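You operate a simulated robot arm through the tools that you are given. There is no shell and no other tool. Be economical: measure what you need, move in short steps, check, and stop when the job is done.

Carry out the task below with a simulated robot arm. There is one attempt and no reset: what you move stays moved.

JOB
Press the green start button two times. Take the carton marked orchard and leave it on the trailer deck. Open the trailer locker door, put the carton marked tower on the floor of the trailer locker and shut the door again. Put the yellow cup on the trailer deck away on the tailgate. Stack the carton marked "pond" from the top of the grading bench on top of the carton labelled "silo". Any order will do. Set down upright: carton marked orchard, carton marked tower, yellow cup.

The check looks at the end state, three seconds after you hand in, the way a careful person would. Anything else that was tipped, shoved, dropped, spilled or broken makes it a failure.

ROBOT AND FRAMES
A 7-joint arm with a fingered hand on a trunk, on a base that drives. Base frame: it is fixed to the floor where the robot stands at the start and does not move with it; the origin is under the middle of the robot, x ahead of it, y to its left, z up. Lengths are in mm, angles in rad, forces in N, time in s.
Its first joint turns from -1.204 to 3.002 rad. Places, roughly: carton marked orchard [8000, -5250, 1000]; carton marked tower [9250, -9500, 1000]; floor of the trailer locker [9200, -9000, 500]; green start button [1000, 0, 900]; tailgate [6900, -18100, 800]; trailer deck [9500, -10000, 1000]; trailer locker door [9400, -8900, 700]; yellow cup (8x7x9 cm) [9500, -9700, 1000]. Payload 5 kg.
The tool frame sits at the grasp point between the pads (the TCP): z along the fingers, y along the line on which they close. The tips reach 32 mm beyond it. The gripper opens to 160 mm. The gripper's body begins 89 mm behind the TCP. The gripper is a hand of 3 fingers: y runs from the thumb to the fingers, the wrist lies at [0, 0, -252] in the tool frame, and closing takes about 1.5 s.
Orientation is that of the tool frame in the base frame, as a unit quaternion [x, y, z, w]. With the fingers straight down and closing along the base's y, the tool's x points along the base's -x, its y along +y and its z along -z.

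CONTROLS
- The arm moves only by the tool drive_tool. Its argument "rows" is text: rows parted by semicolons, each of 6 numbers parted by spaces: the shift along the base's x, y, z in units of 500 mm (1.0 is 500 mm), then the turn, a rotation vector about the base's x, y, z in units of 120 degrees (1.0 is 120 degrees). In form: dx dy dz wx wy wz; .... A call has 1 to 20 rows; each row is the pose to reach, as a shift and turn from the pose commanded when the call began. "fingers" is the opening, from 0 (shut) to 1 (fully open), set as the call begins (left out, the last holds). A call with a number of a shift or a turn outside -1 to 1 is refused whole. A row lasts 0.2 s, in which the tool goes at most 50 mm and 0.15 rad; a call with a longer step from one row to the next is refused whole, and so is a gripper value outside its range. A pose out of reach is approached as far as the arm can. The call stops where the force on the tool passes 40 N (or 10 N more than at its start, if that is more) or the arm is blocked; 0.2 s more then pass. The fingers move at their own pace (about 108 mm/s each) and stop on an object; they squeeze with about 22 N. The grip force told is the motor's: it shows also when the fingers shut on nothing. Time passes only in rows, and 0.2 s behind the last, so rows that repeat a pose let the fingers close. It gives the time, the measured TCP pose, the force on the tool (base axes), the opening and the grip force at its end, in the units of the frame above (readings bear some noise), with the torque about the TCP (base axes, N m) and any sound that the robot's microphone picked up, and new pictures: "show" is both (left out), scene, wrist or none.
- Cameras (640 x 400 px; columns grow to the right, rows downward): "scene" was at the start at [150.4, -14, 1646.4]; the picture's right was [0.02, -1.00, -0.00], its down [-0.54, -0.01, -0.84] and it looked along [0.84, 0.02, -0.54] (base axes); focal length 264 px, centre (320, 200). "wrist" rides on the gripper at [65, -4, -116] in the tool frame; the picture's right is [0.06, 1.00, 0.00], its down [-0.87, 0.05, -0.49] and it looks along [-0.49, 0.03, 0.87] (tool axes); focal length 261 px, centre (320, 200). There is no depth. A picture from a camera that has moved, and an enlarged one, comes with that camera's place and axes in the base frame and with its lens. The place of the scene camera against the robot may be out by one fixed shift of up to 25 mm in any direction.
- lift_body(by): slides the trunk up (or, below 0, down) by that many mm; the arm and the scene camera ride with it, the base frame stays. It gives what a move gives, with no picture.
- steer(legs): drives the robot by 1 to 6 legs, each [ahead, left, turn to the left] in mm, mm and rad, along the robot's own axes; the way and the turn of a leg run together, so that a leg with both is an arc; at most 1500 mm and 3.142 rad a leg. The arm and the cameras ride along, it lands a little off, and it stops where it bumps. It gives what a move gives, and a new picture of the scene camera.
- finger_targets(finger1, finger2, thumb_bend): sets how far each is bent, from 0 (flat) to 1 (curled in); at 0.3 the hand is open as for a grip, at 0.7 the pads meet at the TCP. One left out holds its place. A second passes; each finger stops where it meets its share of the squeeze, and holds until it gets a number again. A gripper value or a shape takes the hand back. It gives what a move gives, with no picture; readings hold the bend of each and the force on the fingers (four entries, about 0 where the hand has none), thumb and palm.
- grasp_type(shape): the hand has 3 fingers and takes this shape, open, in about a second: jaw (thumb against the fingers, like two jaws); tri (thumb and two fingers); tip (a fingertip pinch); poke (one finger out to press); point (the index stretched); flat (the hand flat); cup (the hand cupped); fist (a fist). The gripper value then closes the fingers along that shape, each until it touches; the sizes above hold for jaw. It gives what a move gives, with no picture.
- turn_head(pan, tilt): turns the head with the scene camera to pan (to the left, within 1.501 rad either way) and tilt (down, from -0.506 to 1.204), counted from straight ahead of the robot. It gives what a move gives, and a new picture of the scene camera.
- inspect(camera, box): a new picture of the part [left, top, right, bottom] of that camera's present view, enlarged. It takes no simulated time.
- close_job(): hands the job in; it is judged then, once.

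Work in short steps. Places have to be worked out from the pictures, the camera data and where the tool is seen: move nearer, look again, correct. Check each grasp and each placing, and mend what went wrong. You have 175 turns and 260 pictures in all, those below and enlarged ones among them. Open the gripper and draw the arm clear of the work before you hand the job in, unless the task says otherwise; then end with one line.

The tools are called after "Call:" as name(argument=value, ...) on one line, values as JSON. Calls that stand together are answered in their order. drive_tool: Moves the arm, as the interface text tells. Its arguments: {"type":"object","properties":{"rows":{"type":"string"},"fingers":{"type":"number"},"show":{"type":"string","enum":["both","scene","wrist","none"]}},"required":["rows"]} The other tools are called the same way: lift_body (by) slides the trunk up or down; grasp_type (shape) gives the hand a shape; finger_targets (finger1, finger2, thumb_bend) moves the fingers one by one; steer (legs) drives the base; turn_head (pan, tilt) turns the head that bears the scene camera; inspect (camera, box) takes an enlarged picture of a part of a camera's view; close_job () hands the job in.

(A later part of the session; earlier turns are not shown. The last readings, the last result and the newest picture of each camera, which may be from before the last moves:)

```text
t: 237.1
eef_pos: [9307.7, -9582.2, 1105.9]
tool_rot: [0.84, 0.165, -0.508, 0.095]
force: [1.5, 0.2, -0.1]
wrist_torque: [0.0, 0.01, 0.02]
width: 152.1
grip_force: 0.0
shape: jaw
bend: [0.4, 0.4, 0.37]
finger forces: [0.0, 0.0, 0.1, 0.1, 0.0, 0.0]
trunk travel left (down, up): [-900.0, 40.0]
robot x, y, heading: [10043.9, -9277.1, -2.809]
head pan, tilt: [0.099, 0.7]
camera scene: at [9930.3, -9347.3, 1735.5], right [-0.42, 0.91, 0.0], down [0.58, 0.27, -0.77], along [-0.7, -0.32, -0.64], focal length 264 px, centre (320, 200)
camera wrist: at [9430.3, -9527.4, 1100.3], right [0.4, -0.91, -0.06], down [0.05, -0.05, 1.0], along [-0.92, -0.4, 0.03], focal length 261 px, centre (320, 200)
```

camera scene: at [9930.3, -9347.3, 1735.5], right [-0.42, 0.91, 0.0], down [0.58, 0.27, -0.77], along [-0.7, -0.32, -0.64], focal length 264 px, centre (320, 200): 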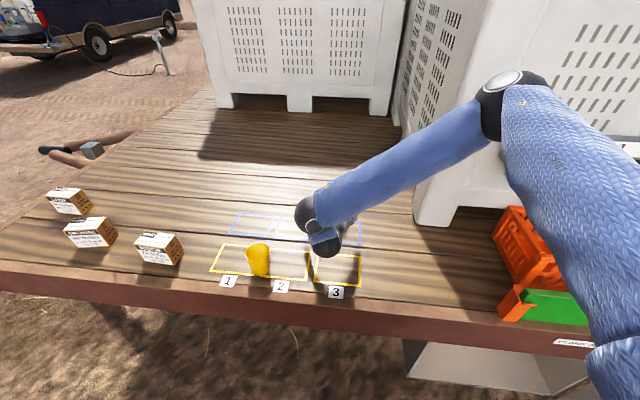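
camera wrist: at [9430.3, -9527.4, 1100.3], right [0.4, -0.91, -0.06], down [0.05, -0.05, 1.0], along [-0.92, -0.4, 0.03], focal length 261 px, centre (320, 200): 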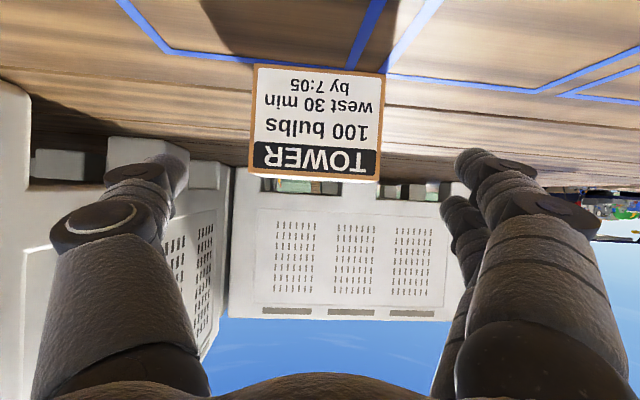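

Well aligned. Move in along the axis to surround the carton, then close.

Call:
drive_tool(rows="-0.05 -0.017 -0.04 0 0 0;-0.1 -0.035 -0.075 0 0 0;-0.15 -0.052 -0.1 0 0 0;-0.195 -0.069 -0.116 0 0 0;-0.195 -0.069 -0.116 0 0 0", show="wrist")

```text
t: 238.3
eef_pos: [9210.3, -9616.0, 1047.4]
tool_rot: [0.84, 0.165, -0.508, 0.096]
force: [-0.4, 0.6, 0.1]
wrist_torque: [0.02, 0.03, -0.02]
width: 151.8
grip_force: 0.1
shape: jaw
bend: [0.4, 0.4, 0.37]
finger forces: [0.0, 0.0, 0.0, 0.0, 0.1, 0.1]
trunk travel left (down, up): [-900.0, 40.0]
robot x, y, heading: [10041.9, -9277.6, -2.811]
head pan, tilt: [0.099, 0.7]
camera wrist: at [9333.0, -9561.4, 1042.6], right [0.4, -0.92, -0.06], down [0.05, -0.05, 1.0], along [-0.92, -0.4, 0.03], focal length 261 px, centre (320, 200)
```

wrist: 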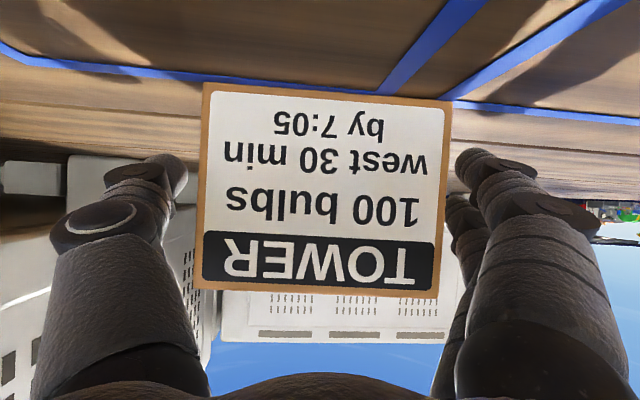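

Fingers straddle the carton. Close and lift.

Call:
drive_tool(rows="0 0 0 0 0 0;0 0 0 0 0 0;0 0 0 0 0 0;0 0 0 0 0 0;0 0 0 0 0 0;0 0 0 0 0 0", fingers=0.3, show="none")

Call:
drive_tool(rows="0 0 0.03 0 0 0;0 0 0.08 0 0 0;0 0 0.16 0 0 0;0 0 0.24 0 0 0;0 0 0.3 0 0 0;0 0 0.3 0 0 0", show="both")

```text
t: 239.7
eef_pos: [9209.8, -9614.2, 1047.6]
tool_rot: [0.841, 0.164, -0.508, 0.094]
force: [0.0, 0.2, -0.1]
wrist_torque: [0.0, -0.1, -0.01]
width: 103.9
grip_force: 22.2
shape: jaw
bend: [0.68, 0.69, 0.68]
finger forces: [10.1, 10.0, 0.0, 0.0, 20.7, 0.1]
trunk travel left (down, up): [-900.0, 40.0]
robot x, y, heading: [10043.7, -9276.5, -2.809]
head pan, tilt: [0.099, 0.7]
```

```text
t: 241.1
eef_pos: [9208.2, -9615.8, 1197.9]
tool_rot: [0.84, 0.164, -0.508, 0.095]
force: [-1.2, -0.2, -4.4]
wrist_torque: [0.02, -0.01, -0.02]
width: 103.6
grip_force: 21.8
shape: jaw
bend: [0.68, 0.69, 0.68]
finger forces: [10.2, 9.9, 0.0, 0.0, 20.1, 0.0]
trunk travel left (down, up): [-900.0, 40.0]
robot x, y, heading: [10038.2, -9275.9, -2.806]
head pan, tilt: [0.099, 0.7]
camera scene: at [9927.9, -9345.8, 1735.4], right [-0.42, 0.91, 0.0], down [0.59, 0.27, -0.76], along [-0.69, -0.32, -0.64], focal length 264 px, centre (320, 200)
camera wrist: at [9331.4, -9561.0, 1191.8], right [0.4, -0.92, -0.06], down [0.05, -0.05, 1.0], along [-0.92, -0.4, 0.03], focal length 261 px, centre (320, 200)
```

scene: 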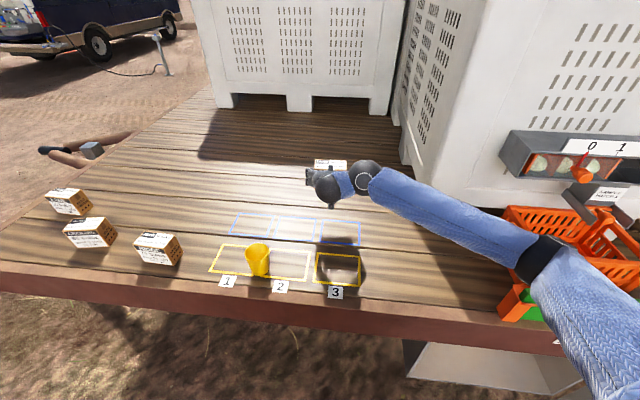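
wrist: 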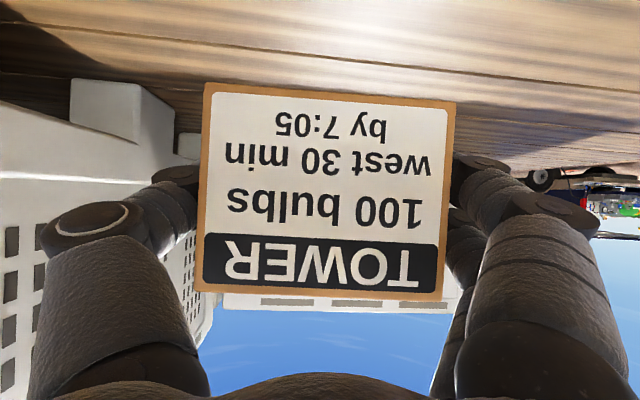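

Tower is held. I'll back the base off 590 mm, lower the trunk 600 mm, and look at the locker.

Call:
steer(legs=[[-590, 0, 0]])

Call:
lift_body(by=-400)

Call:
lift_body(by=-190)

Call:
steer(legs=[[0, -560, 0]])

Call:
drive_tool(rows="0 0 0 0 0 0", show="wrist")

```text
t: 244.4
eef_pos: [9762.3, -9422.8, 1197.6]
tool_rot: [0.841, 0.163, -0.508, 0.094]
force: [0.6, 0.8, -3.6]
wrist_torque: [0.02, -0.04, -0.01]
width: 103.9
grip_force: 22.0
shape: jaw
bend: [0.68, 0.69, 0.68]
finger forces: [10.2, 9.9, 0.1, 0.0, 20.2, 0.1]
trunk travel left (down, up): [-900.0, 40.0]
robot x, y, heading: [10599.6, -9090.5, -2.816]
head pan, tilt: [0.099, 0.7]
camera scene: at [10482.5, -9155.4, 1735.4], right [-0.41, 0.91, 0.0], down [0.59, 0.27, -0.76], along [-0.7, -0.32, -0.64], focal length 264 px, centre (320, 200)
```

scene: 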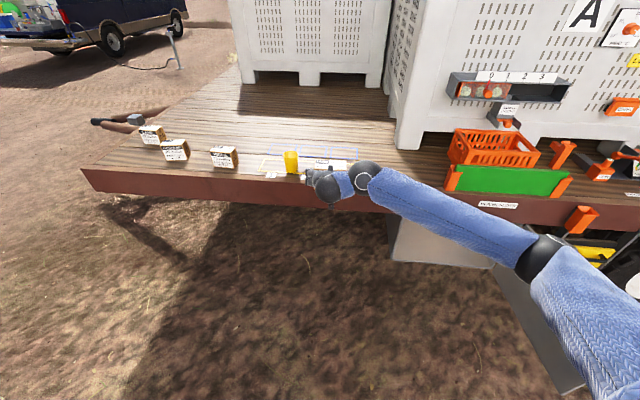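

```text
t: 248.2
eef_pos: [9762.8, -9422.7, 797.1]
tool_rot: [0.841, 0.163, -0.508, 0.094]
force: [-0.3, 0.3, -4.4]
wrist_torque: [0.01, -0.02, 0.0]
width: 104.0
grip_force: 21.6
shape: jaw
bend: [0.68, 0.69, 0.68]
finger forces: [10.2, 10.0, 0.0, 0.0, 20.2, 0.0]
trunk travel left (down, up): [-500.0, 440.0]
robot x, y, heading: [10599.8, -9086.8, -2.815]
head pan, tilt: [0.099, 0.7]
```

```text
t: 250.3
eef_pos: [9764.0, -9423.3, 607.0]
tool_rot: [0.84, 0.163, -0.508, 0.094]
force: [-0.4, 0.1, -4.2]
wrist_torque: [0.0, -0.06, -0.03]
width: 104.1
grip_force: 21.9
shape: jaw
bend: [0.68, 0.69, 0.68]
finger forces: [10.1, 9.9, 0.0, 0.0, 20.0, 0.0]
trunk travel left (down, up): [-310.0, 630.0]
robot x, y, heading: [10596.1, -9088.2, -2.812]
head pan, tilt: [0.099, 0.7]
```

```text
t: 253.5
eef_pos: [9581.8, -8893.1, 607.1]
tool_rot: [0.841, 0.162, -0.508, 0.093]
force: [-0.1, 0.2, -3.4]
wrist_torque: [0.03, -0.06, -0.03]
width: 104.0
grip_force: 21.9
shape: jaw
bend: [0.68, 0.69, 0.68]
finger forces: [10.3, 10.0, 0.0, 0.1, 20.3, 0.0]
trunk travel left (down, up): [-310.0, 630.0]
robot x, y, heading: [10414.9, -8558.0, -2.818]
head pan, tilt: [0.099, 0.7]
camera scene: at [10302.0, -8625.9, 1145.4], right [-0.41, 0.91, 0.0], down [0.59, 0.27, -0.76], along [-0.7, -0.32, -0.64], focal length 264 px, centre (320, 200)
```

scene: 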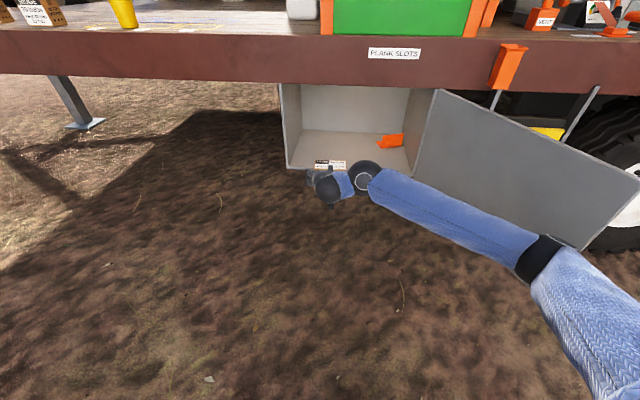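

```text
t: 253.9
eef_pos: [9582.6, -8893.7, 606.9]
tool_rot: [0.841, 0.162, -0.508, 0.093]
force: [-0.5, -0.2, -4.7]
wrist_torque: [0.03, -0.05, -0.03]
width: 103.9
grip_force: 22.1
shape: jaw
bend: [0.68, 0.69, 0.68]
finger forces: [10.2, 10.0, 0.0, 0.0, 20.2, 0.0]
trunk travel left (down, up): [-310.0, 630.0]
robot x, y, heading: [10414.7, -8559.0, -2.815]
head pan, tilt: [0.099, 0.7]
camera wrist: at [9704.7, -8838.8, 601.4], right [0.39, -0.92, -0.06], down [0.05, -0.05, 1.0], along [-0.92, -0.4, 0.03], focal length 261 px, centre (320, 200)
```

wrist: 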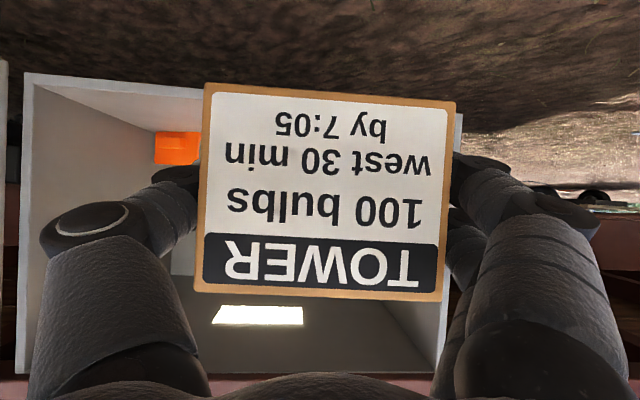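

The bent elbow would meet the open door if I went straight in. I'll come in obliquely instead: move left 436 mm and turn 0.35 rad clockwise, so the elbow stays well inside the door.

Call:
steer(legs=[[40, 436, 0], [0, 0, -0.35]])

Call:
drive_tool(rows="0 0 0 0 0 0", show="wrist")

```text
t: 257.7
eef_pos: [9621.9, -9013.8, 606.8]
tool_rot: [0.856, 0.013, -0.517, 0.004]
force: [0.1, -0.5, -4.5]
wrist_torque: [0.02, -0.05, 0.03]
width: 104.1
grip_force: 21.6
shape: jaw
bend: [0.68, 0.69, 0.68]
finger forces: [10.4, 10.2, 0.0, 0.0, 20.6, 0.0]
trunk travel left (down, up): [-310.0, 630.0]
robot x, y, heading: [10515.7, -8990.1, 3.112]
head pan, tilt: [0.099, 0.7]
camera scene: at [10395.5, -9008.4, 1145.4], right [-0.08, 1.0, 0.0], down [0.64, 0.05, -0.76], along [-0.76, -0.06, -0.64], focal length 264 px, centre (320, 200)
```

scene: 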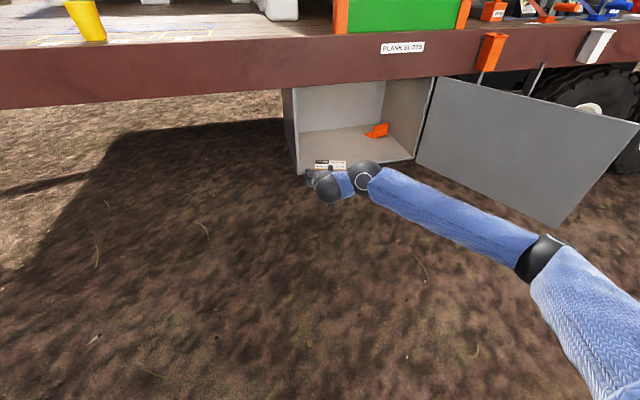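

```text
t: 258.1
eef_pos: [9622.3, -9013.8, 606.5]
tool_rot: [0.856, 0.012, -0.517, 0.003]
force: [0.3, -0.2, -4.4]
wrist_torque: [0.0, -0.01, -0.01]
width: 103.9
grip_force: 21.7
shape: jaw
bend: [0.68, 0.69, 0.68]
finger forces: [10.3, 10.1, 0.0, 0.1, 20.5, 0.1]
trunk travel left (down, up): [-310.0, 630.0]
robot x, y, heading: [10521.6, -8986.9, 3.116]
head pan, tilt: [0.099, 0.7]
camera wrist: at [9755.2, -9005.0, 601.3], right [0.05, -1.0, -0.06], down [0.03, -0.06, 1.0], along [-1.0, -0.06, 0.03], focal length 261 px, centre (320, 200)
```

wrist: 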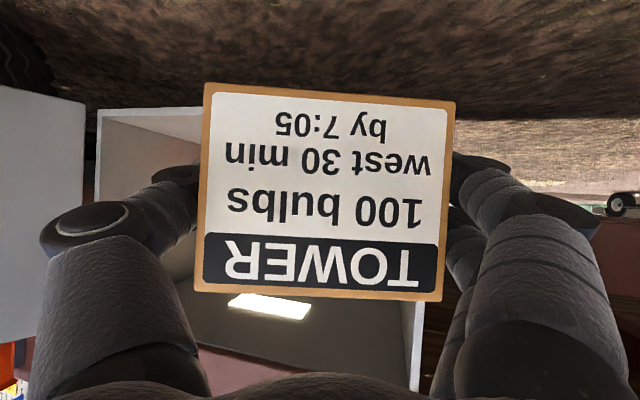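

The path in is clear: carton bottom z ≈ 559, locker floor about 490–500, and the door is well away from the elbow. I'll drive in 200 mm and check.

Call:
steer(legs=[[200, 0, 0]])

Call:
drive_tool(rows="0 0 0 0 0 0", show="wrist")

```text
t: 259.7
eef_pos: [9421.4, -9012.3, 606.5]
tool_rot: [0.856, 0.014, -0.517, 0.004]
force: [0.4, 0.1, -3.4]
wrist_torque: [0.03, -0.05, -0.02]
width: 103.8
grip_force: 21.8
shape: jaw
bend: [0.68, 0.69, 0.68]
finger forces: [10.4, 10.1, 0.0, 0.2, 20.5, 0.0]
trunk travel left (down, up): [-310.0, 630.0]
robot x, y, heading: [10325.2, -8982.8, 3.118]
head pan, tilt: [0.099, 0.7]
camera scene: at [10196.5, -9004.2, 1145.3], right [-0.08, 1.0, 0.0], down [0.64, 0.05, -0.76], along [-0.76, -0.06, -0.64], focal length 264 px, centre (320, 200)
```

scene: 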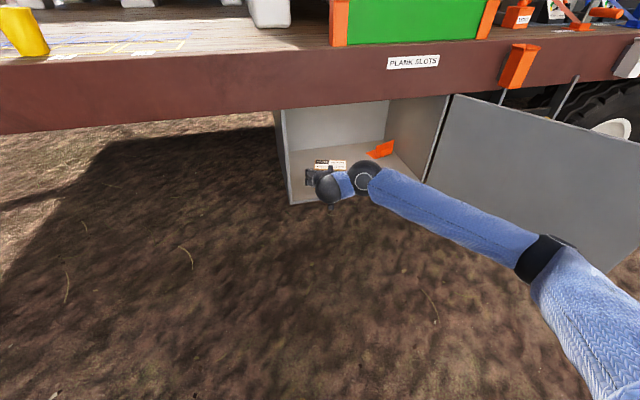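

```text
t: 260.1
eef_pos: [9423.3, -9012.6, 607.7]
tool_rot: [0.856, 0.015, -0.517, 0.005]
force: [-0.4, -0.3, -4.4]
wrist_torque: [-0.01, -0.06, 0.01]
width: 103.8
grip_force: 21.6
shape: jaw
bend: [0.68, 0.69, 0.68]
finger forces: [10.3, 10.1, 0.0, 0.0, 20.5, 0.0]
trunk travel left (down, up): [-310.0, 630.0]
robot x, y, heading: [10323.8, -8983.6, 3.122]
head pan, tilt: [0.099, 0.7]
camera wrist: at [9556.3, -9002.7, 601.3], right [0.06, -1.0, -0.06], down [0.03, -0.06, 1.0], along [-1.0, -0.06, 0.03], focal length 261 px, centre (320, 200)
```

wrist: 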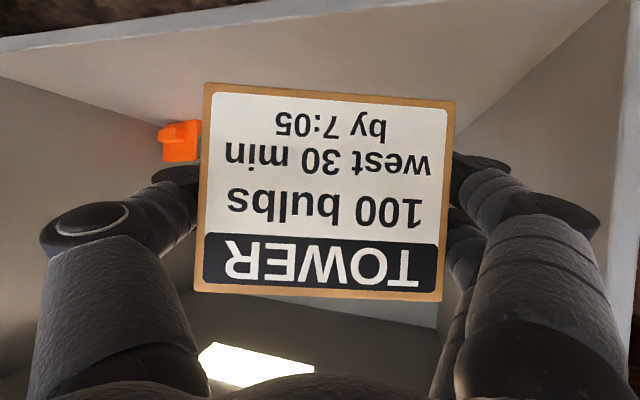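

Inside nicely; the back wall is about 380 mm deep. Forward another 150 mm.

Call:
steer(legs=[[150, 0, 0]])

Call:
drive_tool(rows="0 0 -0.04 0 0 0;0 0 -0.08 0 0 0;0 0 -0.11 0 0 0;0 0 -0.11 0 0 0", show="wrist")

```text
t: 261.4
eef_pos: [9273.9, -9008.6, 607.1]
tool_rot: [0.856, 0.013, -0.516, 0.004]
force: [0.3, 0.0, -3.3]
wrist_torque: [0.02, -0.04, 0.03]
width: 104.2
grip_force: 21.5
shape: jaw
bend: [0.68, 0.69, 0.68]
finger forces: [10.4, 10.0, 0.1, 0.0, 20.5, 0.1]
trunk travel left (down, up): [-310.0, 630.0]
robot x, y, heading: [10171.2, -8980.5, 3.123]
head pan, tilt: [0.099, 0.7]
camera scene: at [10047.0, -9001.0, 1145.3], right [-0.08, 1.0, 0.0], down [0.64, 0.05, -0.76], along [-0.76, -0.06, -0.64], focal length 264 px, centre (320, 200)
```

scene: 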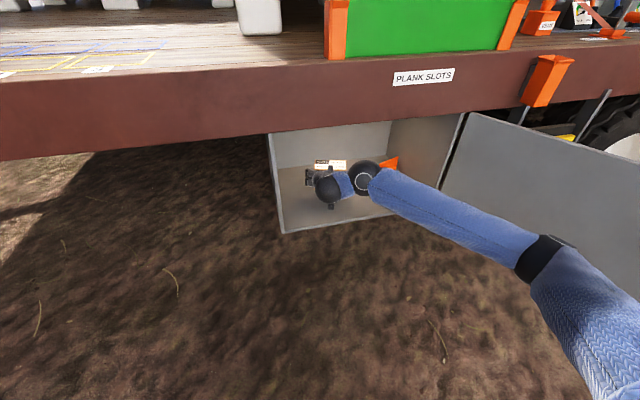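

```text
t: 262.4
eef_pos: [9273.7, -9008.1, 552.0]
tool_rot: [0.856, 0.014, -0.517, 0.004]
force: [-0.5, -0.3, -4.3]
wrist_torque: [0.0, -0.03, -0.01]
width: 103.8
grip_force: 22.3
shape: jaw
bend: [0.68, 0.69, 0.68]
finger forces: [10.3, 10.0, 0.1, 0.0, 20.3, 0.0]
trunk travel left (down, up): [-310.0, 630.0]
robot x, y, heading: [10172.3, -8980.0, 3.124]
head pan, tilt: [0.099, 0.7]
camera wrist: at [9407.1, -8999.8, 546.5], right [0.06, -1.0, -0.06], down [0.03, -0.06, 1.0], along [-1.0, -0.06, 0.03], focal length 261 px, centre (320, 200)
```

wrist: 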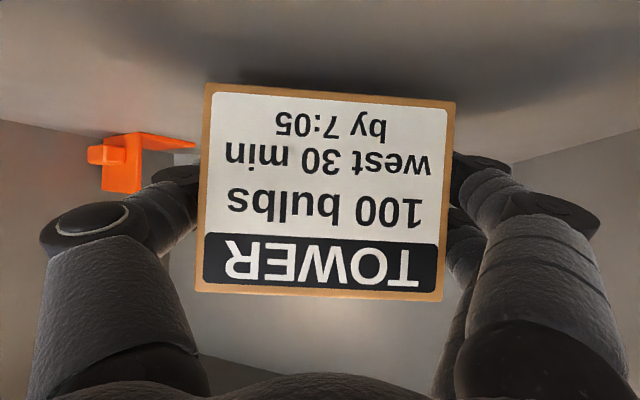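

Carton bottom is at about z 505 with its shadow close beneath. Lower gently until the floor takes it.

Call:
drive_tool(rows="0 0 -0.006 0 0 0;0 0 -0.012 0 0 0;0 0 -0.018 0 0 0;0 0 -0.024 0 0 0;0 0 -0.03 0 0 0;0 0 -0.036 0 0 0;0 0 -0.042 0 0 0;0 0 -0.048 0 0 0", show="wrist")

```text
t: 264.2
eef_pos: [9274.0, -9010.2, 532.0]
tool_rot: [0.856, 0.013, -0.517, 0.004]
force: [-2.4, -0.8, 33.2]
wrist_torque: [-0.17, 0.68, 0.02]
width: 104.0
grip_force: 21.7
shape: jaw
bend: [0.69, 0.69, 0.68]
finger forces: [12.0, 11.6, 0.0, 0.0, 22.6, 0.1]
trunk travel left (down, up): [-310.0, 630.0]
robot x, y, heading: [10169.2, -8981.1, 3.126]
head pan, tilt: [0.099, 0.7]
camera wrist: at [9407.2, -9000.3, 525.6], right [0.06, -1.0, -0.06], down [0.03, -0.06, 1.0], along [-1.0, -0.06, 0.03], focal length 261 px, centre (320, 200)
```

wrist: 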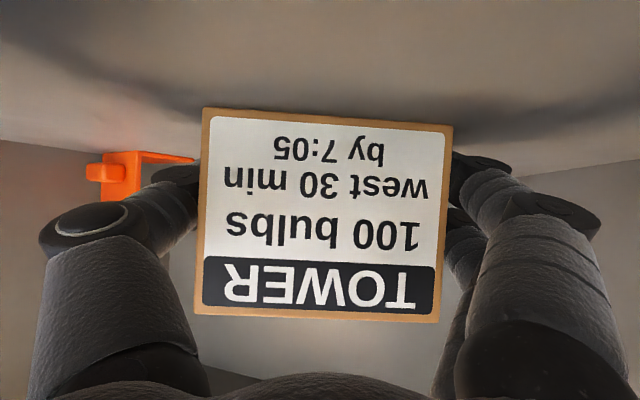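

Contact is firm; I'll ease up 3 mm, open the fingers, and check.

Call:
drive_tool(rows="0 0 0.006 0 0 0;0 0 0.006 0 0 0;0 0 0.006 0 0 0", show="none")

Call:
drive_tool(rows="0 0 0 0 0 0;0 0 0 0 0 0;0 0 0 0 0 0;0 0 0 0 0 0", fingers=0.9, show="wrist")

```text
t: 265.0
eef_pos: [9274.6, -9009.0, 532.1]
tool_rot: [0.856, 0.015, -0.516, 0.005]
force: [-6.4, -3.1, 19.0]
wrist_torque: [-0.38, 0.4, 0.0]
width: 104.0
grip_force: 21.9
shape: jaw
bend: [0.69, 0.69, 0.68]
finger forces: [12.2, 12.2, 0.0, 0.1, 21.3, 0.1]
trunk travel left (down, up): [-310.0, 630.0]
robot x, y, heading: [10173.2, -8980.5, 3.118]
head pan, tilt: [0.099, 0.7]
```

```text
t: 266.0
eef_pos: [9273.7, -9009.1, 531.3]
tool_rot: [0.857, 0.015, -0.516, 0.005]
force: [-1.1, 0.1, -0.4]
wrist_torque: [-0.03, 0.0, 0.0]
width: 144.0
grip_force: 0.0
shape: jaw
bend: [0.48, 0.48, 0.44]
finger forces: [0.0, 0.0, 0.0, 0.1, 0.0, 0.0]
trunk travel left (down, up): [-310.0, 630.0]
robot x, y, heading: [10175.1, -8981.8, 3.121]
head pan, tilt: [0.099, 0.7]
camera wrist: at [9407.1, -8999.9, 525.5], right [0.06, -1.0, -0.06], down [0.03, -0.06, 1.0], along [-1.0, -0.06, 0.03], focal length 261 px, centre (320, 200)
```

wrist: 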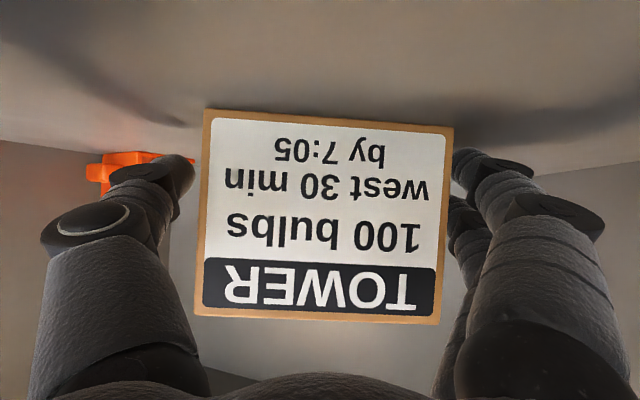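

The carton stands on the locker floor. Back straight out with the base.

Call:
steer(legs=[[-200, 0, 0], [-350, 0, 0]])

Call:
drive_tool(rows="0 0 0 0 0 0", show="wrist")

```text
t: 269.5
eef_pos: [9826.5, -9018.9, 531.3]
tool_rot: [0.856, 0.013, -0.516, 0.004]
force: [-0.8, 0.5, -0.5]
wrist_torque: [0.03, -0.04, -0.04]
width: 143.7
grip_force: 0.2
shape: jaw
bend: [0.48, 0.48, 0.44]
finger forces: [0.1, 0.0, 0.0, 0.1, 0.1, 0.1]
trunk travel left (down, up): [-310.0, 630.0]
robot x, y, heading: [10724.0, -8990.2, 3.122]
head pan, tilt: [0.099, 0.7]
camera scene: at [10600.1, -9012.8, 1145.5], right [-0.08, 1.0, 0.0], down [0.64, 0.05, -0.76], along [-0.76, -0.06, -0.64], focal length 264 px, centre (320, 200)
```

scene: 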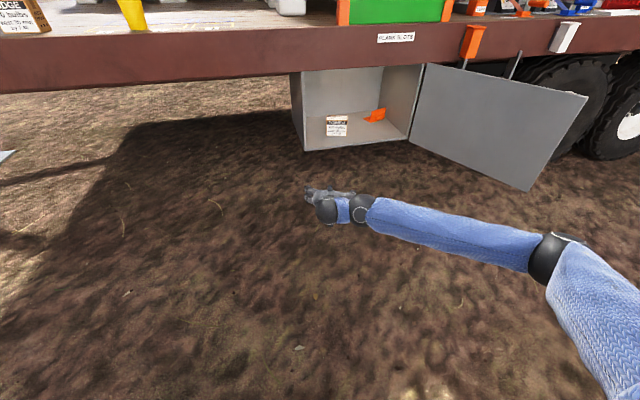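

```text
t: 269.9
eef_pos: [9827.4, -9019.0, 531.4]
tool_rot: [0.856, 0.014, -0.516, 0.004]
force: [0.5, -0.1, 1.5]
wrist_torque: [0.02, 0.01, 0.01]
width: 144.0
grip_force: 0.1
shape: jaw
bend: [0.48, 0.48, 0.44]
finger forces: [0.1, 0.0, 0.0, 0.0, 0.0, 0.0]
trunk travel left (down, up): [-310.0, 630.0]
robot x, y, heading: [10722.5, -8993.6, 3.119]
head pan, tilt: [0.099, 0.7]
camera wrist: at [9959.7, -9010.6, 525.9], right [0.06, -1.0, -0.06], down [0.03, -0.06, 1.0], along [-1.0, -0.06, 0.03], focal length 261 px, centre (320, 200)
```

wrist: 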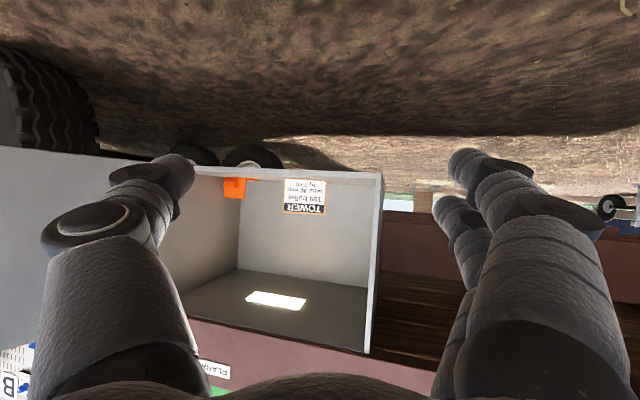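

Tower stands upright inside. To shut the door I'll go round to its outer (right) side: turn back, back off, strafe right past the door edge, then forward, with the hand closed and raised to mid-door.

Call:
drive_tool(rows="0 0 0 0 0 0;0 0 0 0 0 0;0 0 0 0 0 0;0 0 0 0 0 0", fingers=0, show="none")

Call:
lift_body(by=120)

Call:
steer(legs=[[-330, 0, 0], [0, 0, 0.35], [0, -1000, 0]])

```text
t: 270.9
eef_pos: [9826.7, -9019.6, 532.1]
tool_rot: [0.856, 0.013, -0.516, 0.003]
force: [0.2, -0.2, 0.4]
wrist_torque: [0.02, 0.01, -0.01]
width: 0.0
grip_force: 19.7
shape: jaw
bend: [0.65, 0.65, 0.67]
finger forces: [0.0, 0.1, 0.0, 0.0, 0.0, 0.0]
trunk travel left (down, up): [-310.0, 630.0]
robot x, y, heading: [10725.3, -8989.1, 3.122]
head pan, tilt: [0.099, 0.7]
```

```text
t: 272.4
eef_pos: [9826.2, -9018.9, 651.7]
tool_rot: [0.856, 0.014, -0.516, 0.004]
force: [-0.6, -0.4, 0.2]
wrist_torque: [0.01, -0.04, 0.03]
width: 0.1
grip_force: 22.3
shape: jaw
bend: [0.65, 0.65, 0.67]
finger forces: [0.0, 0.0, 0.0, 0.0, 0.0, 0.1]
trunk travel left (down, up): [-430.0, 510.0]
robot x, y, heading: [10721.7, -8992.3, 3.12]
head pan, tilt: [0.099, 0.7]
```

```text
t: 280.4
eef_pos: [9899.0, -8401.2, 652.1]
tool_rot: [0.84, 0.164, -0.508, 0.095]
force: [-0.5, -0.2, 0.3]
wrist_torque: [0.02, -0.04, 0.05]
width: 0.0
grip_force: 21.3
shape: jaw
bend: [0.65, 0.65, 0.67]
finger forces: [0.0, 0.0, 0.0, 0.1, 0.0, 0.0]
trunk travel left (down, up): [-430.0, 510.0]
robot x, y, heading: [10730.6, -8063.7, -2.808]
head pan, tilt: [0.099, 0.7]
camera scene: at [10617.4, -8129.7, 1265.4], right [-0.42, 0.91, 0.0], down [0.58, 0.27, -0.76], along [-0.69, -0.32, -0.64], focal length 264 px, centre (320, 200)
```

scene: 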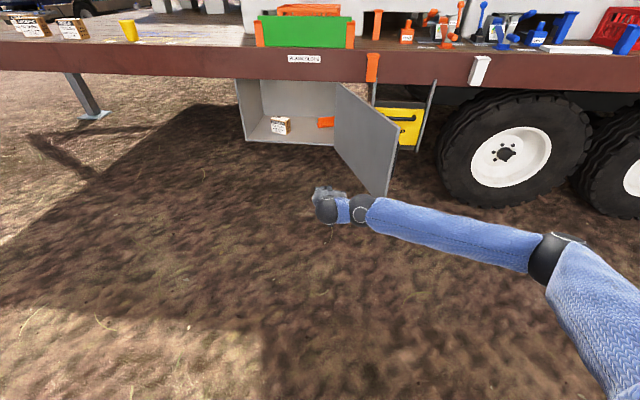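

The door turned out to be open beyond square (about 120°). I'll go 400 mm further right and look.

Call:
steer(legs=[[0, -430, 0]])

Call:
drive_tool(rows="0 0 0 0 0 0", show="wrist")

```text
t: 283.0
eef_pos: [9759.7, -7995.9, 652.7]
tool_rot: [0.84, 0.165, -0.507, 0.095]
force: [0.0, 0.4, -0.2]
wrist_torque: [0.0, 0.01, 0.05]
width: 0.0
grip_force: 22.3
shape: jaw
bend: [0.65, 0.65, 0.67]
finger forces: [0.0, 0.0, 0.0, 0.0, 0.0, 0.0]
trunk travel left (down, up): [-430.0, 510.0]
robot x, y, heading: [10589.2, -7656.2, -2.809]
head pan, tilt: [0.099, 0.7]
camera scene: at [10476.5, -7723.9, 1265.4], right [-0.42, 0.91, 0.0], down [0.58, 0.27, -0.76], along [-0.69, -0.32, -0.64], focal length 264 px, centre (320, 200)
```

scene: 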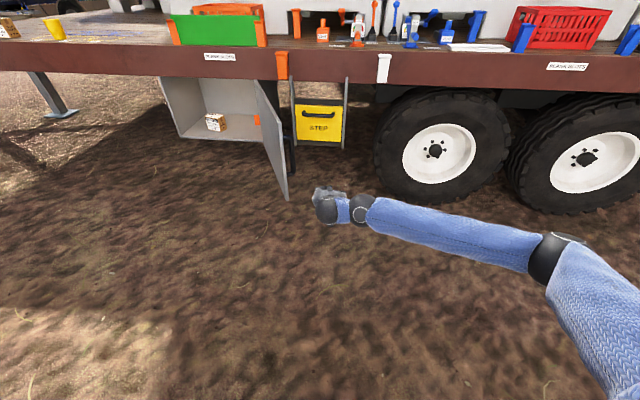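

```text
t: 283.4
eef_pos: [9758.6, -7996.5, 651.4]
tool_rot: [0.84, 0.165, -0.508, 0.095]
force: [-0.5, -0.6, 0.5]
wrist_torque: [0.01, 0.04, 0.05]
width: 0.0
grip_force: 22.0
shape: jaw
bend: [0.65, 0.65, 0.67]
finger forces: [0.1, 0.1, 0.0, 0.0, 0.0, 0.0]
trunk travel left (down, up): [-430.0, 510.0]
robot x, y, heading: [10591.7, -7655.3, -2.805]
head pan, tilt: [0.099, 0.7]
camera wrist: at [9880.9, -7941.3, 645.9], right [0.4, -0.91, -0.06], down [0.05, -0.05, 1.0], along [-0.91, -0.4, 0.03], focal length 261 px, centre (320, 200)
```

wrist: 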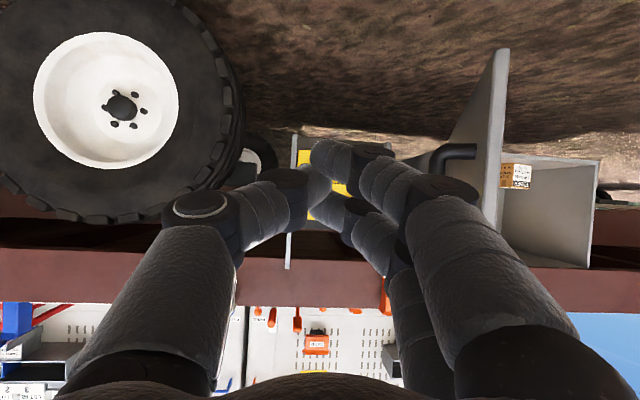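

Door tip is around 500 mm out, with the hand to its right on the outer side. I'll go forward 250 and sweep left 700 mm to swing the door toward shut.

Call:
steer(legs=[[250, 0, 0], [0, 350, 0], [0, 350, 0]])

Call:
drive_tool(rows="0 0 0 0 0 0", show="wrist")

```text
t: 289.0
eef_pos: [9755.1, -8740.5, 651.6]
tool_rot: [0.84, 0.166, -0.508, 0.096]
force: [-0.3, -0.3, 0.1]
wrist_torque: [-0.03, -0.02, -0.01]
width: 0.1
grip_force: 21.9
shape: jaw
bend: [0.65, 0.65, 0.67]
finger forces: [0.1, 0.0, 0.0, 0.0, 0.0, 0.1]
trunk travel left (down, up): [-430.0, 510.0]
robot x, y, heading: [10590.5, -8394.2, -2.804]
head pan, tilt: [0.099, 0.7]
camera scene: at [10472.3, -8466.7, 1265.5], right [-0.42, 0.91, 0.0], down [0.58, 0.27, -0.76], along [-0.69, -0.32, -0.64], focal length 264 px, centre (320, 200)
```

scene: 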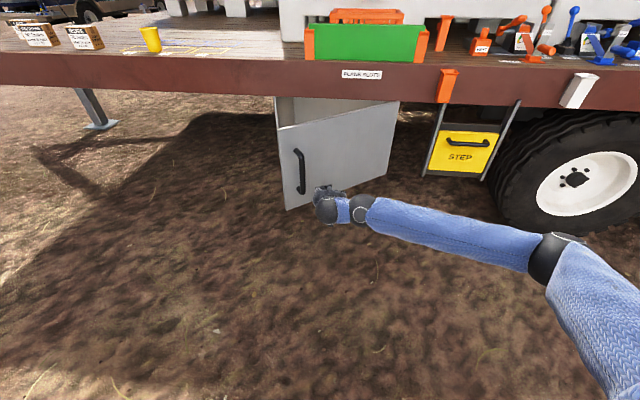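

```text
t: 289.4
eef_pos: [9754.2, -8740.1, 652.5]
tool_rot: [0.84, 0.166, -0.507, 0.096]
force: [0.9, -0.3, 0.0]
wrist_torque: [0.02, -0.01, -0.03]
width: 0.0
grip_force: 21.9
shape: jaw
bend: [0.65, 0.65, 0.67]
finger forces: [0.0, 0.0, 0.0, 0.1, 0.1, 0.0]
trunk travel left (down, up): [-430.0, 510.0]
robot x, y, heading: [10584.9, -8399.2, -2.809]
head pan, tilt: [0.099, 0.7]
camera wrist: at [9877.0, -8685.0, 646.0], right [0.4, -0.91, -0.06], down [0.05, -0.05, 1.0], along [-0.91, -0.41, 0.03], focal length 261 px, centre (320, 200)
```

wrist: 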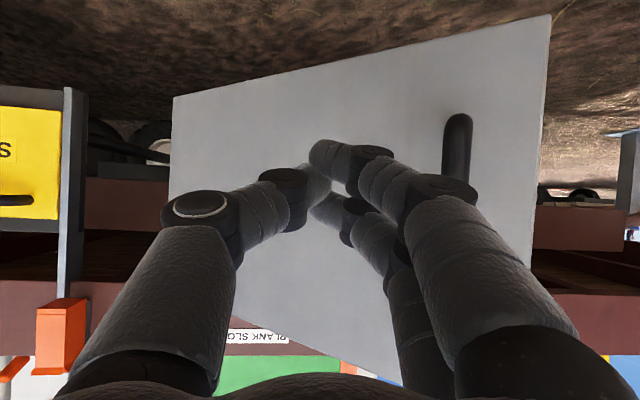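

The door is about 45° open now with the hand on its outer face. Push forward with the base.

Call:
steer(legs=[[200, 50, 0], [135, 0, 0]])

Call:
drive_tool(rows="-0.02 -0.007 0 0 0 0;-0.04 -0.013 0 0 0 0;-0.06 -0.02 0 0 0 0;-0.08 -0.026 0 0 0 0;-0.1 -0.033 0 0 0 0;-0.12 -0.04 0 0 0 0;-0.14 -0.046 0 0 0 0;-0.16 -0.053 0 0 0 0;-0.18 -0.06 0 0 0 0", show="both")

```text
t: 291.9
eef_pos: [9454.5, -8897.9, 651.1]
tool_rot: [0.84, 0.167, -0.506, 0.096]
force: [-0.2, -0.4, -0.7]
wrist_torque: [0.01, 0.01, 0.01]
width: 0.0
grip_force: 21.9
shape: jaw
bend: [0.65, 0.66, 0.67]
finger forces: [0.1, 0.1, 0.0, 0.0, 0.0, 0.0]
trunk travel left (down, up): [-430.0, 510.0]
robot x, y, heading: [10287.0, -8559.5, -2.805]
head pan, tilt: [0.099, 0.7]
camera scene: at [10171.2, -8624.5, 1265.3], right [-0.42, 0.91, 0.0], down [0.58, 0.27, -0.76], along [-0.69, -0.32, -0.64], focal length 264 px, centre (320, 200)
```

scene: 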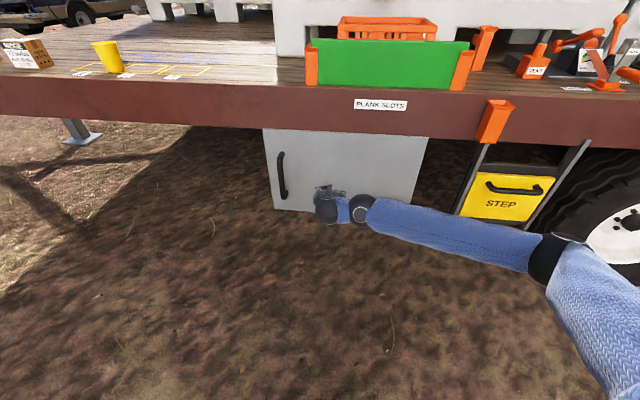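

```text
t: 293.0
eef_pos: [9419.0, -8916.0, 649.5]
tool_rot: [0.84, 0.171, -0.505, 0.098]
force: [19.6, 8.0, 4.6]
wrist_torque: [-0.1, 0.26, -0.08]
width: 0.1
grip_force: 21.9
shape: jaw
bend: [0.65, 0.7, 0.67]
finger forces: [0.0, 41.3, 0.0, 0.1, 0.0, 0.1]
trunk travel left (down, up): [-430.0, 510.0]
robot x, y, heading: [10285.4, -8555.1, -2.81]
head pan, tilt: [0.099, 0.7]
stopped in row 5: the force on the tool passed its limit (the readings are from after the stop); the commanded pose is now the measured one
camera scene: at [10173.4, -8623.7, 1265.7], right [-0.42, 0.91, 0.0], down [0.58, 0.27, -0.77], along [-0.69, -0.32, -0.64], focal length 264 px, centre (320, 200)
camera wrist: at [9541.0, -8859.3, 643.9], right [0.41, -0.91, -0.06], down [0.05, -0.05, 1.0], along [-0.91, -0.42, 0.02], focal length 261 px, centre (320, 200)
```

scene: 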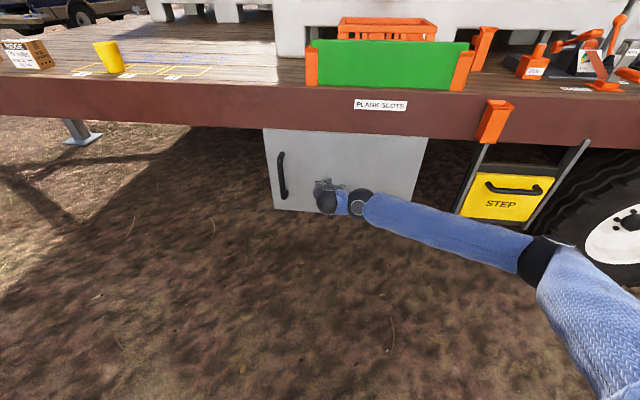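
wrist: 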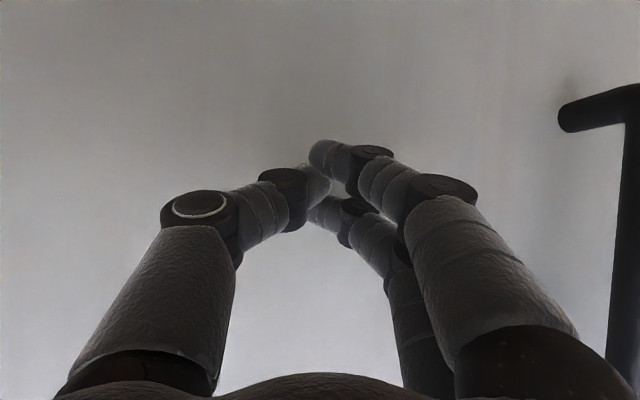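

The door resists firmly at l ≈ 8 mm, so it seems shut. I'll back away and check.

Call:
steer(legs=[[-600, 0, 0]])

Call:
inspect(camera="scene", box=[250, 40, 450, 200])

```text
t: 296.4
eef_pos: [9984.1, -8716.8, 647.5]
tool_rot: [0.84, 0.171, -0.505, 0.098]
force: [0.1, -0.5, 0.2]
wrist_torque: [-0.03, -0.02, 0.0]
width: 0.0
grip_force: 21.8
shape: jaw
bend: [0.65, 0.68, 0.67]
finger forces: [0.0, 0.0, 0.0, 0.0, 0.0, 0.0]
trunk travel left (down, up): [-430.0, 510.0]
robot x, y, heading: [10853.7, -8356.7, -2.802]
head pan, tilt: [0.099, 0.7]
camera scene: at [10738.8, -8425.3, 1265.5], right [-0.42, 0.91, 0.0], down [0.58, 0.27, -0.76], along [-0.69, -0.32, -0.64], focal length 264 px, centre (320, 200)
```

scene: 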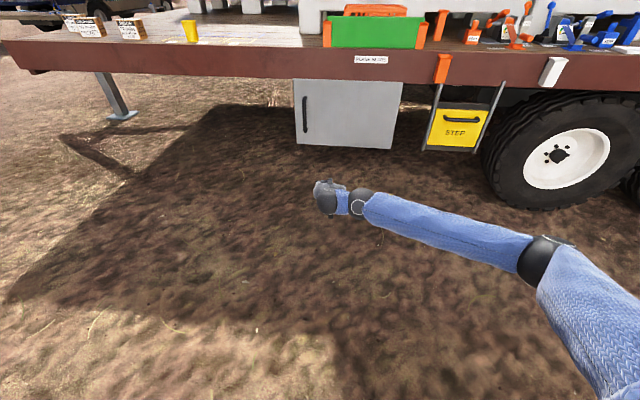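

```text
2.50 times, centred on (350, 120) of scene
camera zoom: at [10738.8, -8425.3, 1265.5], right [-0.42, 0.91, 0.0], down [0.58, 0.27, -0.76], along [-0.69, -0.32, -0.64], focal length 661 px, centre (245, 400)
```

zoom: 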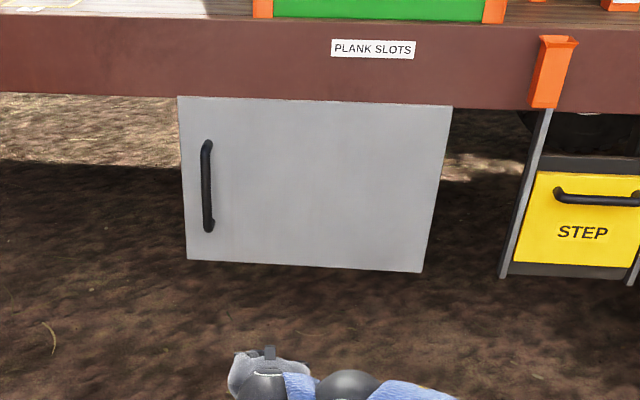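

The locker door is shut flush. Next the yellow cup: raise the trunk and return the hand to pointing down near the body.

Call:
lift_body(by=400)

Call:
lift_body(by=100)

Call:
drive_tool(rows="0.07 0.023 0.02 0.0174 -0.0486 -0.004;0.14 0.046 0.04 0.035 -0.097 -0.0085;0.21 0.07 0.06 0.052 -0.146 -0.013;0.28 0.093 0.08 0.07 -0.194 -0.017;0.36 0.118 0.1 0.087 -0.243 -0.021;0.43 0.14 0.12 0.104 -0.292 -0.0255;0.5 0.165 0.14 0.122 -0.34 -0.03;0.57 0.188 0.16 0.139 -0.389 -0.034;0.64 0.21 0.18 0.157 -0.437 -0.038;0.71 0.234 0.2 0.174 -0.486 -0.0425;0.76 0.25 0.2 0.174 -0.486 -0.0425", fingers=1, show="scene")

```text
t: 300.2
eef_pos: [9983.5, -8716.0, 1047.5]
tool_rot: [0.84, 0.172, -0.505, 0.099]
force: [0.6, -0.7, -0.1]
wrist_torque: [-0.01, 0.0, 0.01]
width: 0.1
grip_force: 21.7
shape: jaw
bend: [0.65, 0.68, 0.67]
finger forces: [0.0, 0.1, 0.1, 0.0, 0.0, 0.1]
trunk travel left (down, up): [-830.0, 110.0]
robot x, y, heading: [10854.2, -8356.0, -2.8]
head pan, tilt: [0.099, 0.7]
```

```text
t: 301.6
eef_pos: [9983.0, -8715.6, 1147.8]
tool_rot: [0.84, 0.171, -0.505, 0.098]
force: [-0.4, 0.6, -0.6]
wrist_torque: [-0.02, 0.0, 0.03]
width: 0.0
grip_force: 22.3
shape: jaw
bend: [0.65, 0.68, 0.67]
finger forces: [0.0, 0.0, 0.1, 0.0, 0.1, 0.1]
trunk travel left (down, up): [-930.0, 10.0]
robot x, y, heading: [10852.1, -8358.3, -2.806]
head pan, tilt: [0.099, 0.7]
```

```text
t: 304.2
eef_pos: [10283.1, -8599.3, 997.4]
tool_rot: [0.985, 0.153, -0.074, 0.032]
force: [0.4, -0.7, -0.7]
wrist_torque: [0.04, -0.03, 0.02]
width: 159.8
grip_force: 0.1
shape: jaw
bend: [0.3, 0.3, 0.3]
finger forces: [0.0, 0.1, 0.0, 0.0, 0.0, 0.0]
out of reach, approached as far as the arm can: row 6, 7, 8, 9, 10, 11
trunk travel left (down, up): [-930.0, 10.0]
robot x, y, heading: [10854.7, -8356.4, -2.805]
head pan, tilt: [0.099, 0.7]
stopped in row 11: the arm was blocked; the commanded pose is now the measured one
camera scene: at [10738.3, -8425.0, 1765.5], right [-0.42, 0.91, 0.0], down [0.58, 0.27, -0.76], along [-0.69, -0.32, -0.64], focal length 264 px, centre (320, 200)
```

scene: 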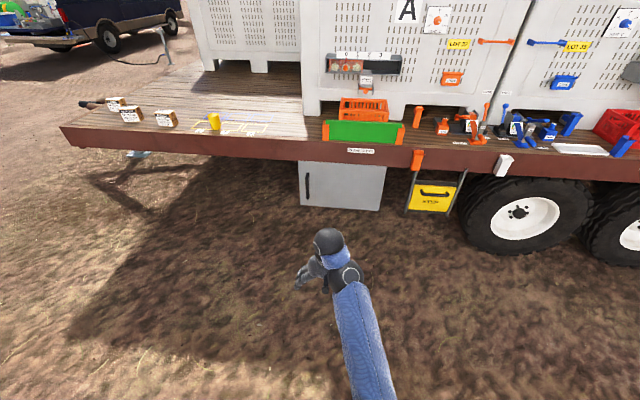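

The arm ended elbow-low and short. I'll extend it out and up with the tool down to a more comfortable posture.

Call:
drive_tool(rows="-0.05 -0.006 0.06 0.01 -0.015 0;-0.1 -0.012 0.12 0.02 -0.03 0;-0.15 -0.018 0.19 0.03 -0.045 0;-0.2 -0.025 0.26 0.04 -0.06 0;-0.25 -0.03 0.33 0.041 -0.065 0;-0.3 -0.036 0.4 0.041 -0.065 0;-0.35 -0.04 0.46 0.041 -0.065 0;-0.4 -0.045 0.52 0.041 -0.065 0;-0.4 -0.045 0.58 0.041 -0.065 0;-0.4 -0.045 0.58 0.041 -0.065 0", show="scene")

```text
t: 306.4
eef_pos: [10055.0, -8605.3, 1006.6]
tool_rot: [0.988, 0.155, -0.008, 0.003]
force: [-6.4, -2.4, 8.3]
wrist_torque: [0.24, -0.7, -0.04]
width: 160.0
grip_force: 0.1
shape: jaw
bend: [0.3, 0.3, 0.3]
finger forces: [0.0, 0.0, 0.0, 0.0, 0.0, 0.1]
out of reach, approached as far as the arm can: row 1, 2, 3, 4, 5, 6, 7, 8, 9, 10
trunk travel left (down, up): [-930.0, 10.0]
robot x, y, heading: [10849.3, -8357.9, -2.807]
head pan, tilt: [0.099, 0.7]
camera scene: at [10735.5, -8425.8, 1765.4], right [-0.42, 0.91, 0.0], down [0.59, 0.27, -0.76], along [-0.69, -0.32, -0.65], focal length 264 px, centre (320, 200)
```

scene: 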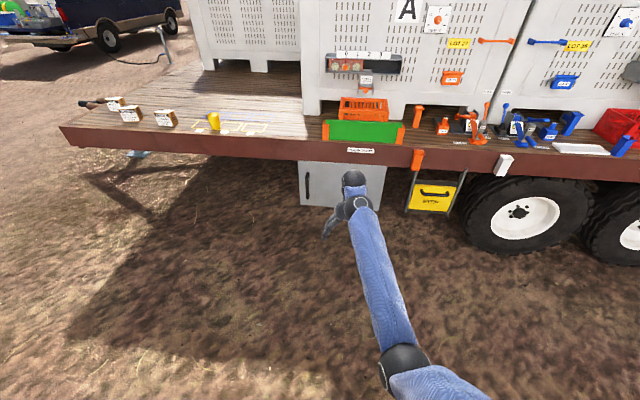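

This posture can't rise (wrist limit). I'll undo it: tilt the hand forward again, raise it, then return by the way it first came.

Call:
drive_tool(rows="0 0 0 -0.0174 0.0486 0.004;0 0 0.02 -0.035 0.097 0.0085;0 0 0.04 -0.052 0.146 0.013;0 0 0.06 -0.07 0.194 0.017;0 0 0.08 -0.087 0.243 0.021;-0.02 0 0.1 -0.104 0.292 0.0255;-0.04 -0.01 0.14 -0.122 0.34 0.03;-0.06 -0.02 0.18 -0.139 0.389 0.034;-0.08 -0.02 0.22 -0.157 0.437 0.038;-0.08 -0.02 0.28 -0.174 0.486 0.0425;-0.08 -0.02 0.35 -0.174 0.486 0.0425;-0.08 -0.02 0.42 -0.174 0.486 0.0425;-0.08 -0.02 0.49 -0.174 0.486 0.0425", show="scene")

```text
t: 309.2
eef_pos: [10008.4, -8617.2, 1265.4]
tool_rot: [0.839, 0.174, -0.507, 0.098]
force: [-0.3, -1.4, 0.7]
wrist_torque: [0.0, 0.0, -0.02]
width: 160.1
grip_force: 0.0
shape: jaw
bend: [0.3, 0.3, 0.3]
finger forces: [0.0, 0.1, 0.0, 0.0, 0.0, 0.0]
trunk travel left (down, up): [-930.0, 10.0]
robot x, y, heading: [10850.5, -8360.5, -2.805]
head pan, tilt: [0.099, 0.7]
camera scene: at [10738.8, -8425.8, 1765.4], right [-0.42, 0.91, 0.0], down [0.58, 0.27, -0.76], along [-0.69, -0.32, -0.64], focal length 264 px, centre (320, 200)
```

scene: 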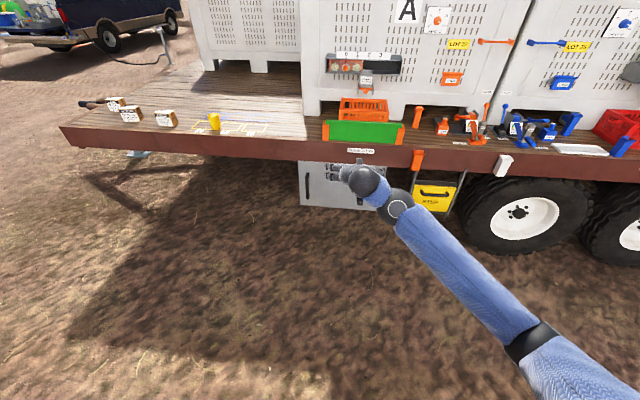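

Good. Go up further and somewhat back, then turn the tool down.

Call:
drive_tool(rows="0.02 0.006 0.08 0 0 0;0.04 0.012 0.16 0 0 0;0.06 0.02 0.24 0 0 0;0.1 0.03 0.3 0 0 0;0.16 0.05 0.34 0 0 0;0.22 0.07 0.38 0 0 0;0.29 0.09 0.4 0 0 0;0.36 0.11 0.4 0 0 0;0.42 0.13 0.4 0 0 0", show="scene")

```text
t: 311.2
eef_pos: [10205.7, -8549.8, 1453.5]
tool_rot: [0.838, 0.175, -0.507, 0.103]
force: [-0.3, 1.2, 0.0]
wrist_torque: [-0.01, 0.02, 0.09]
width: 159.9
grip_force: 0.1
shape: jaw
bend: [0.3, 0.3, 0.3]
finger forces: [0.1, 0.0, 0.0, 0.0, 0.1, 0.1]
out of reach, approached as far as the arm can: row 9
trunk travel left (down, up): [-930.0, 10.0]
robot x, y, heading: [10853.1, -8356.3, -2.808]
head pan, tilt: [0.099, 0.7]
camera scene: at [10735.9, -8419.9, 1765.3], right [-0.42, 0.91, 0.0], down [0.58, 0.27, -0.76], along [-0.69, -0.33, -0.64], focal length 264 px, centre (320, 200)
```

scene: 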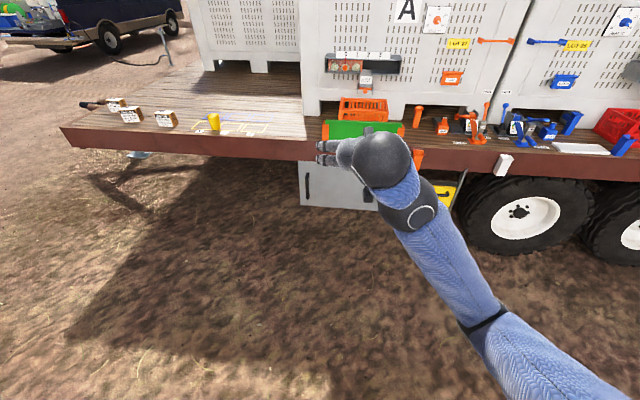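

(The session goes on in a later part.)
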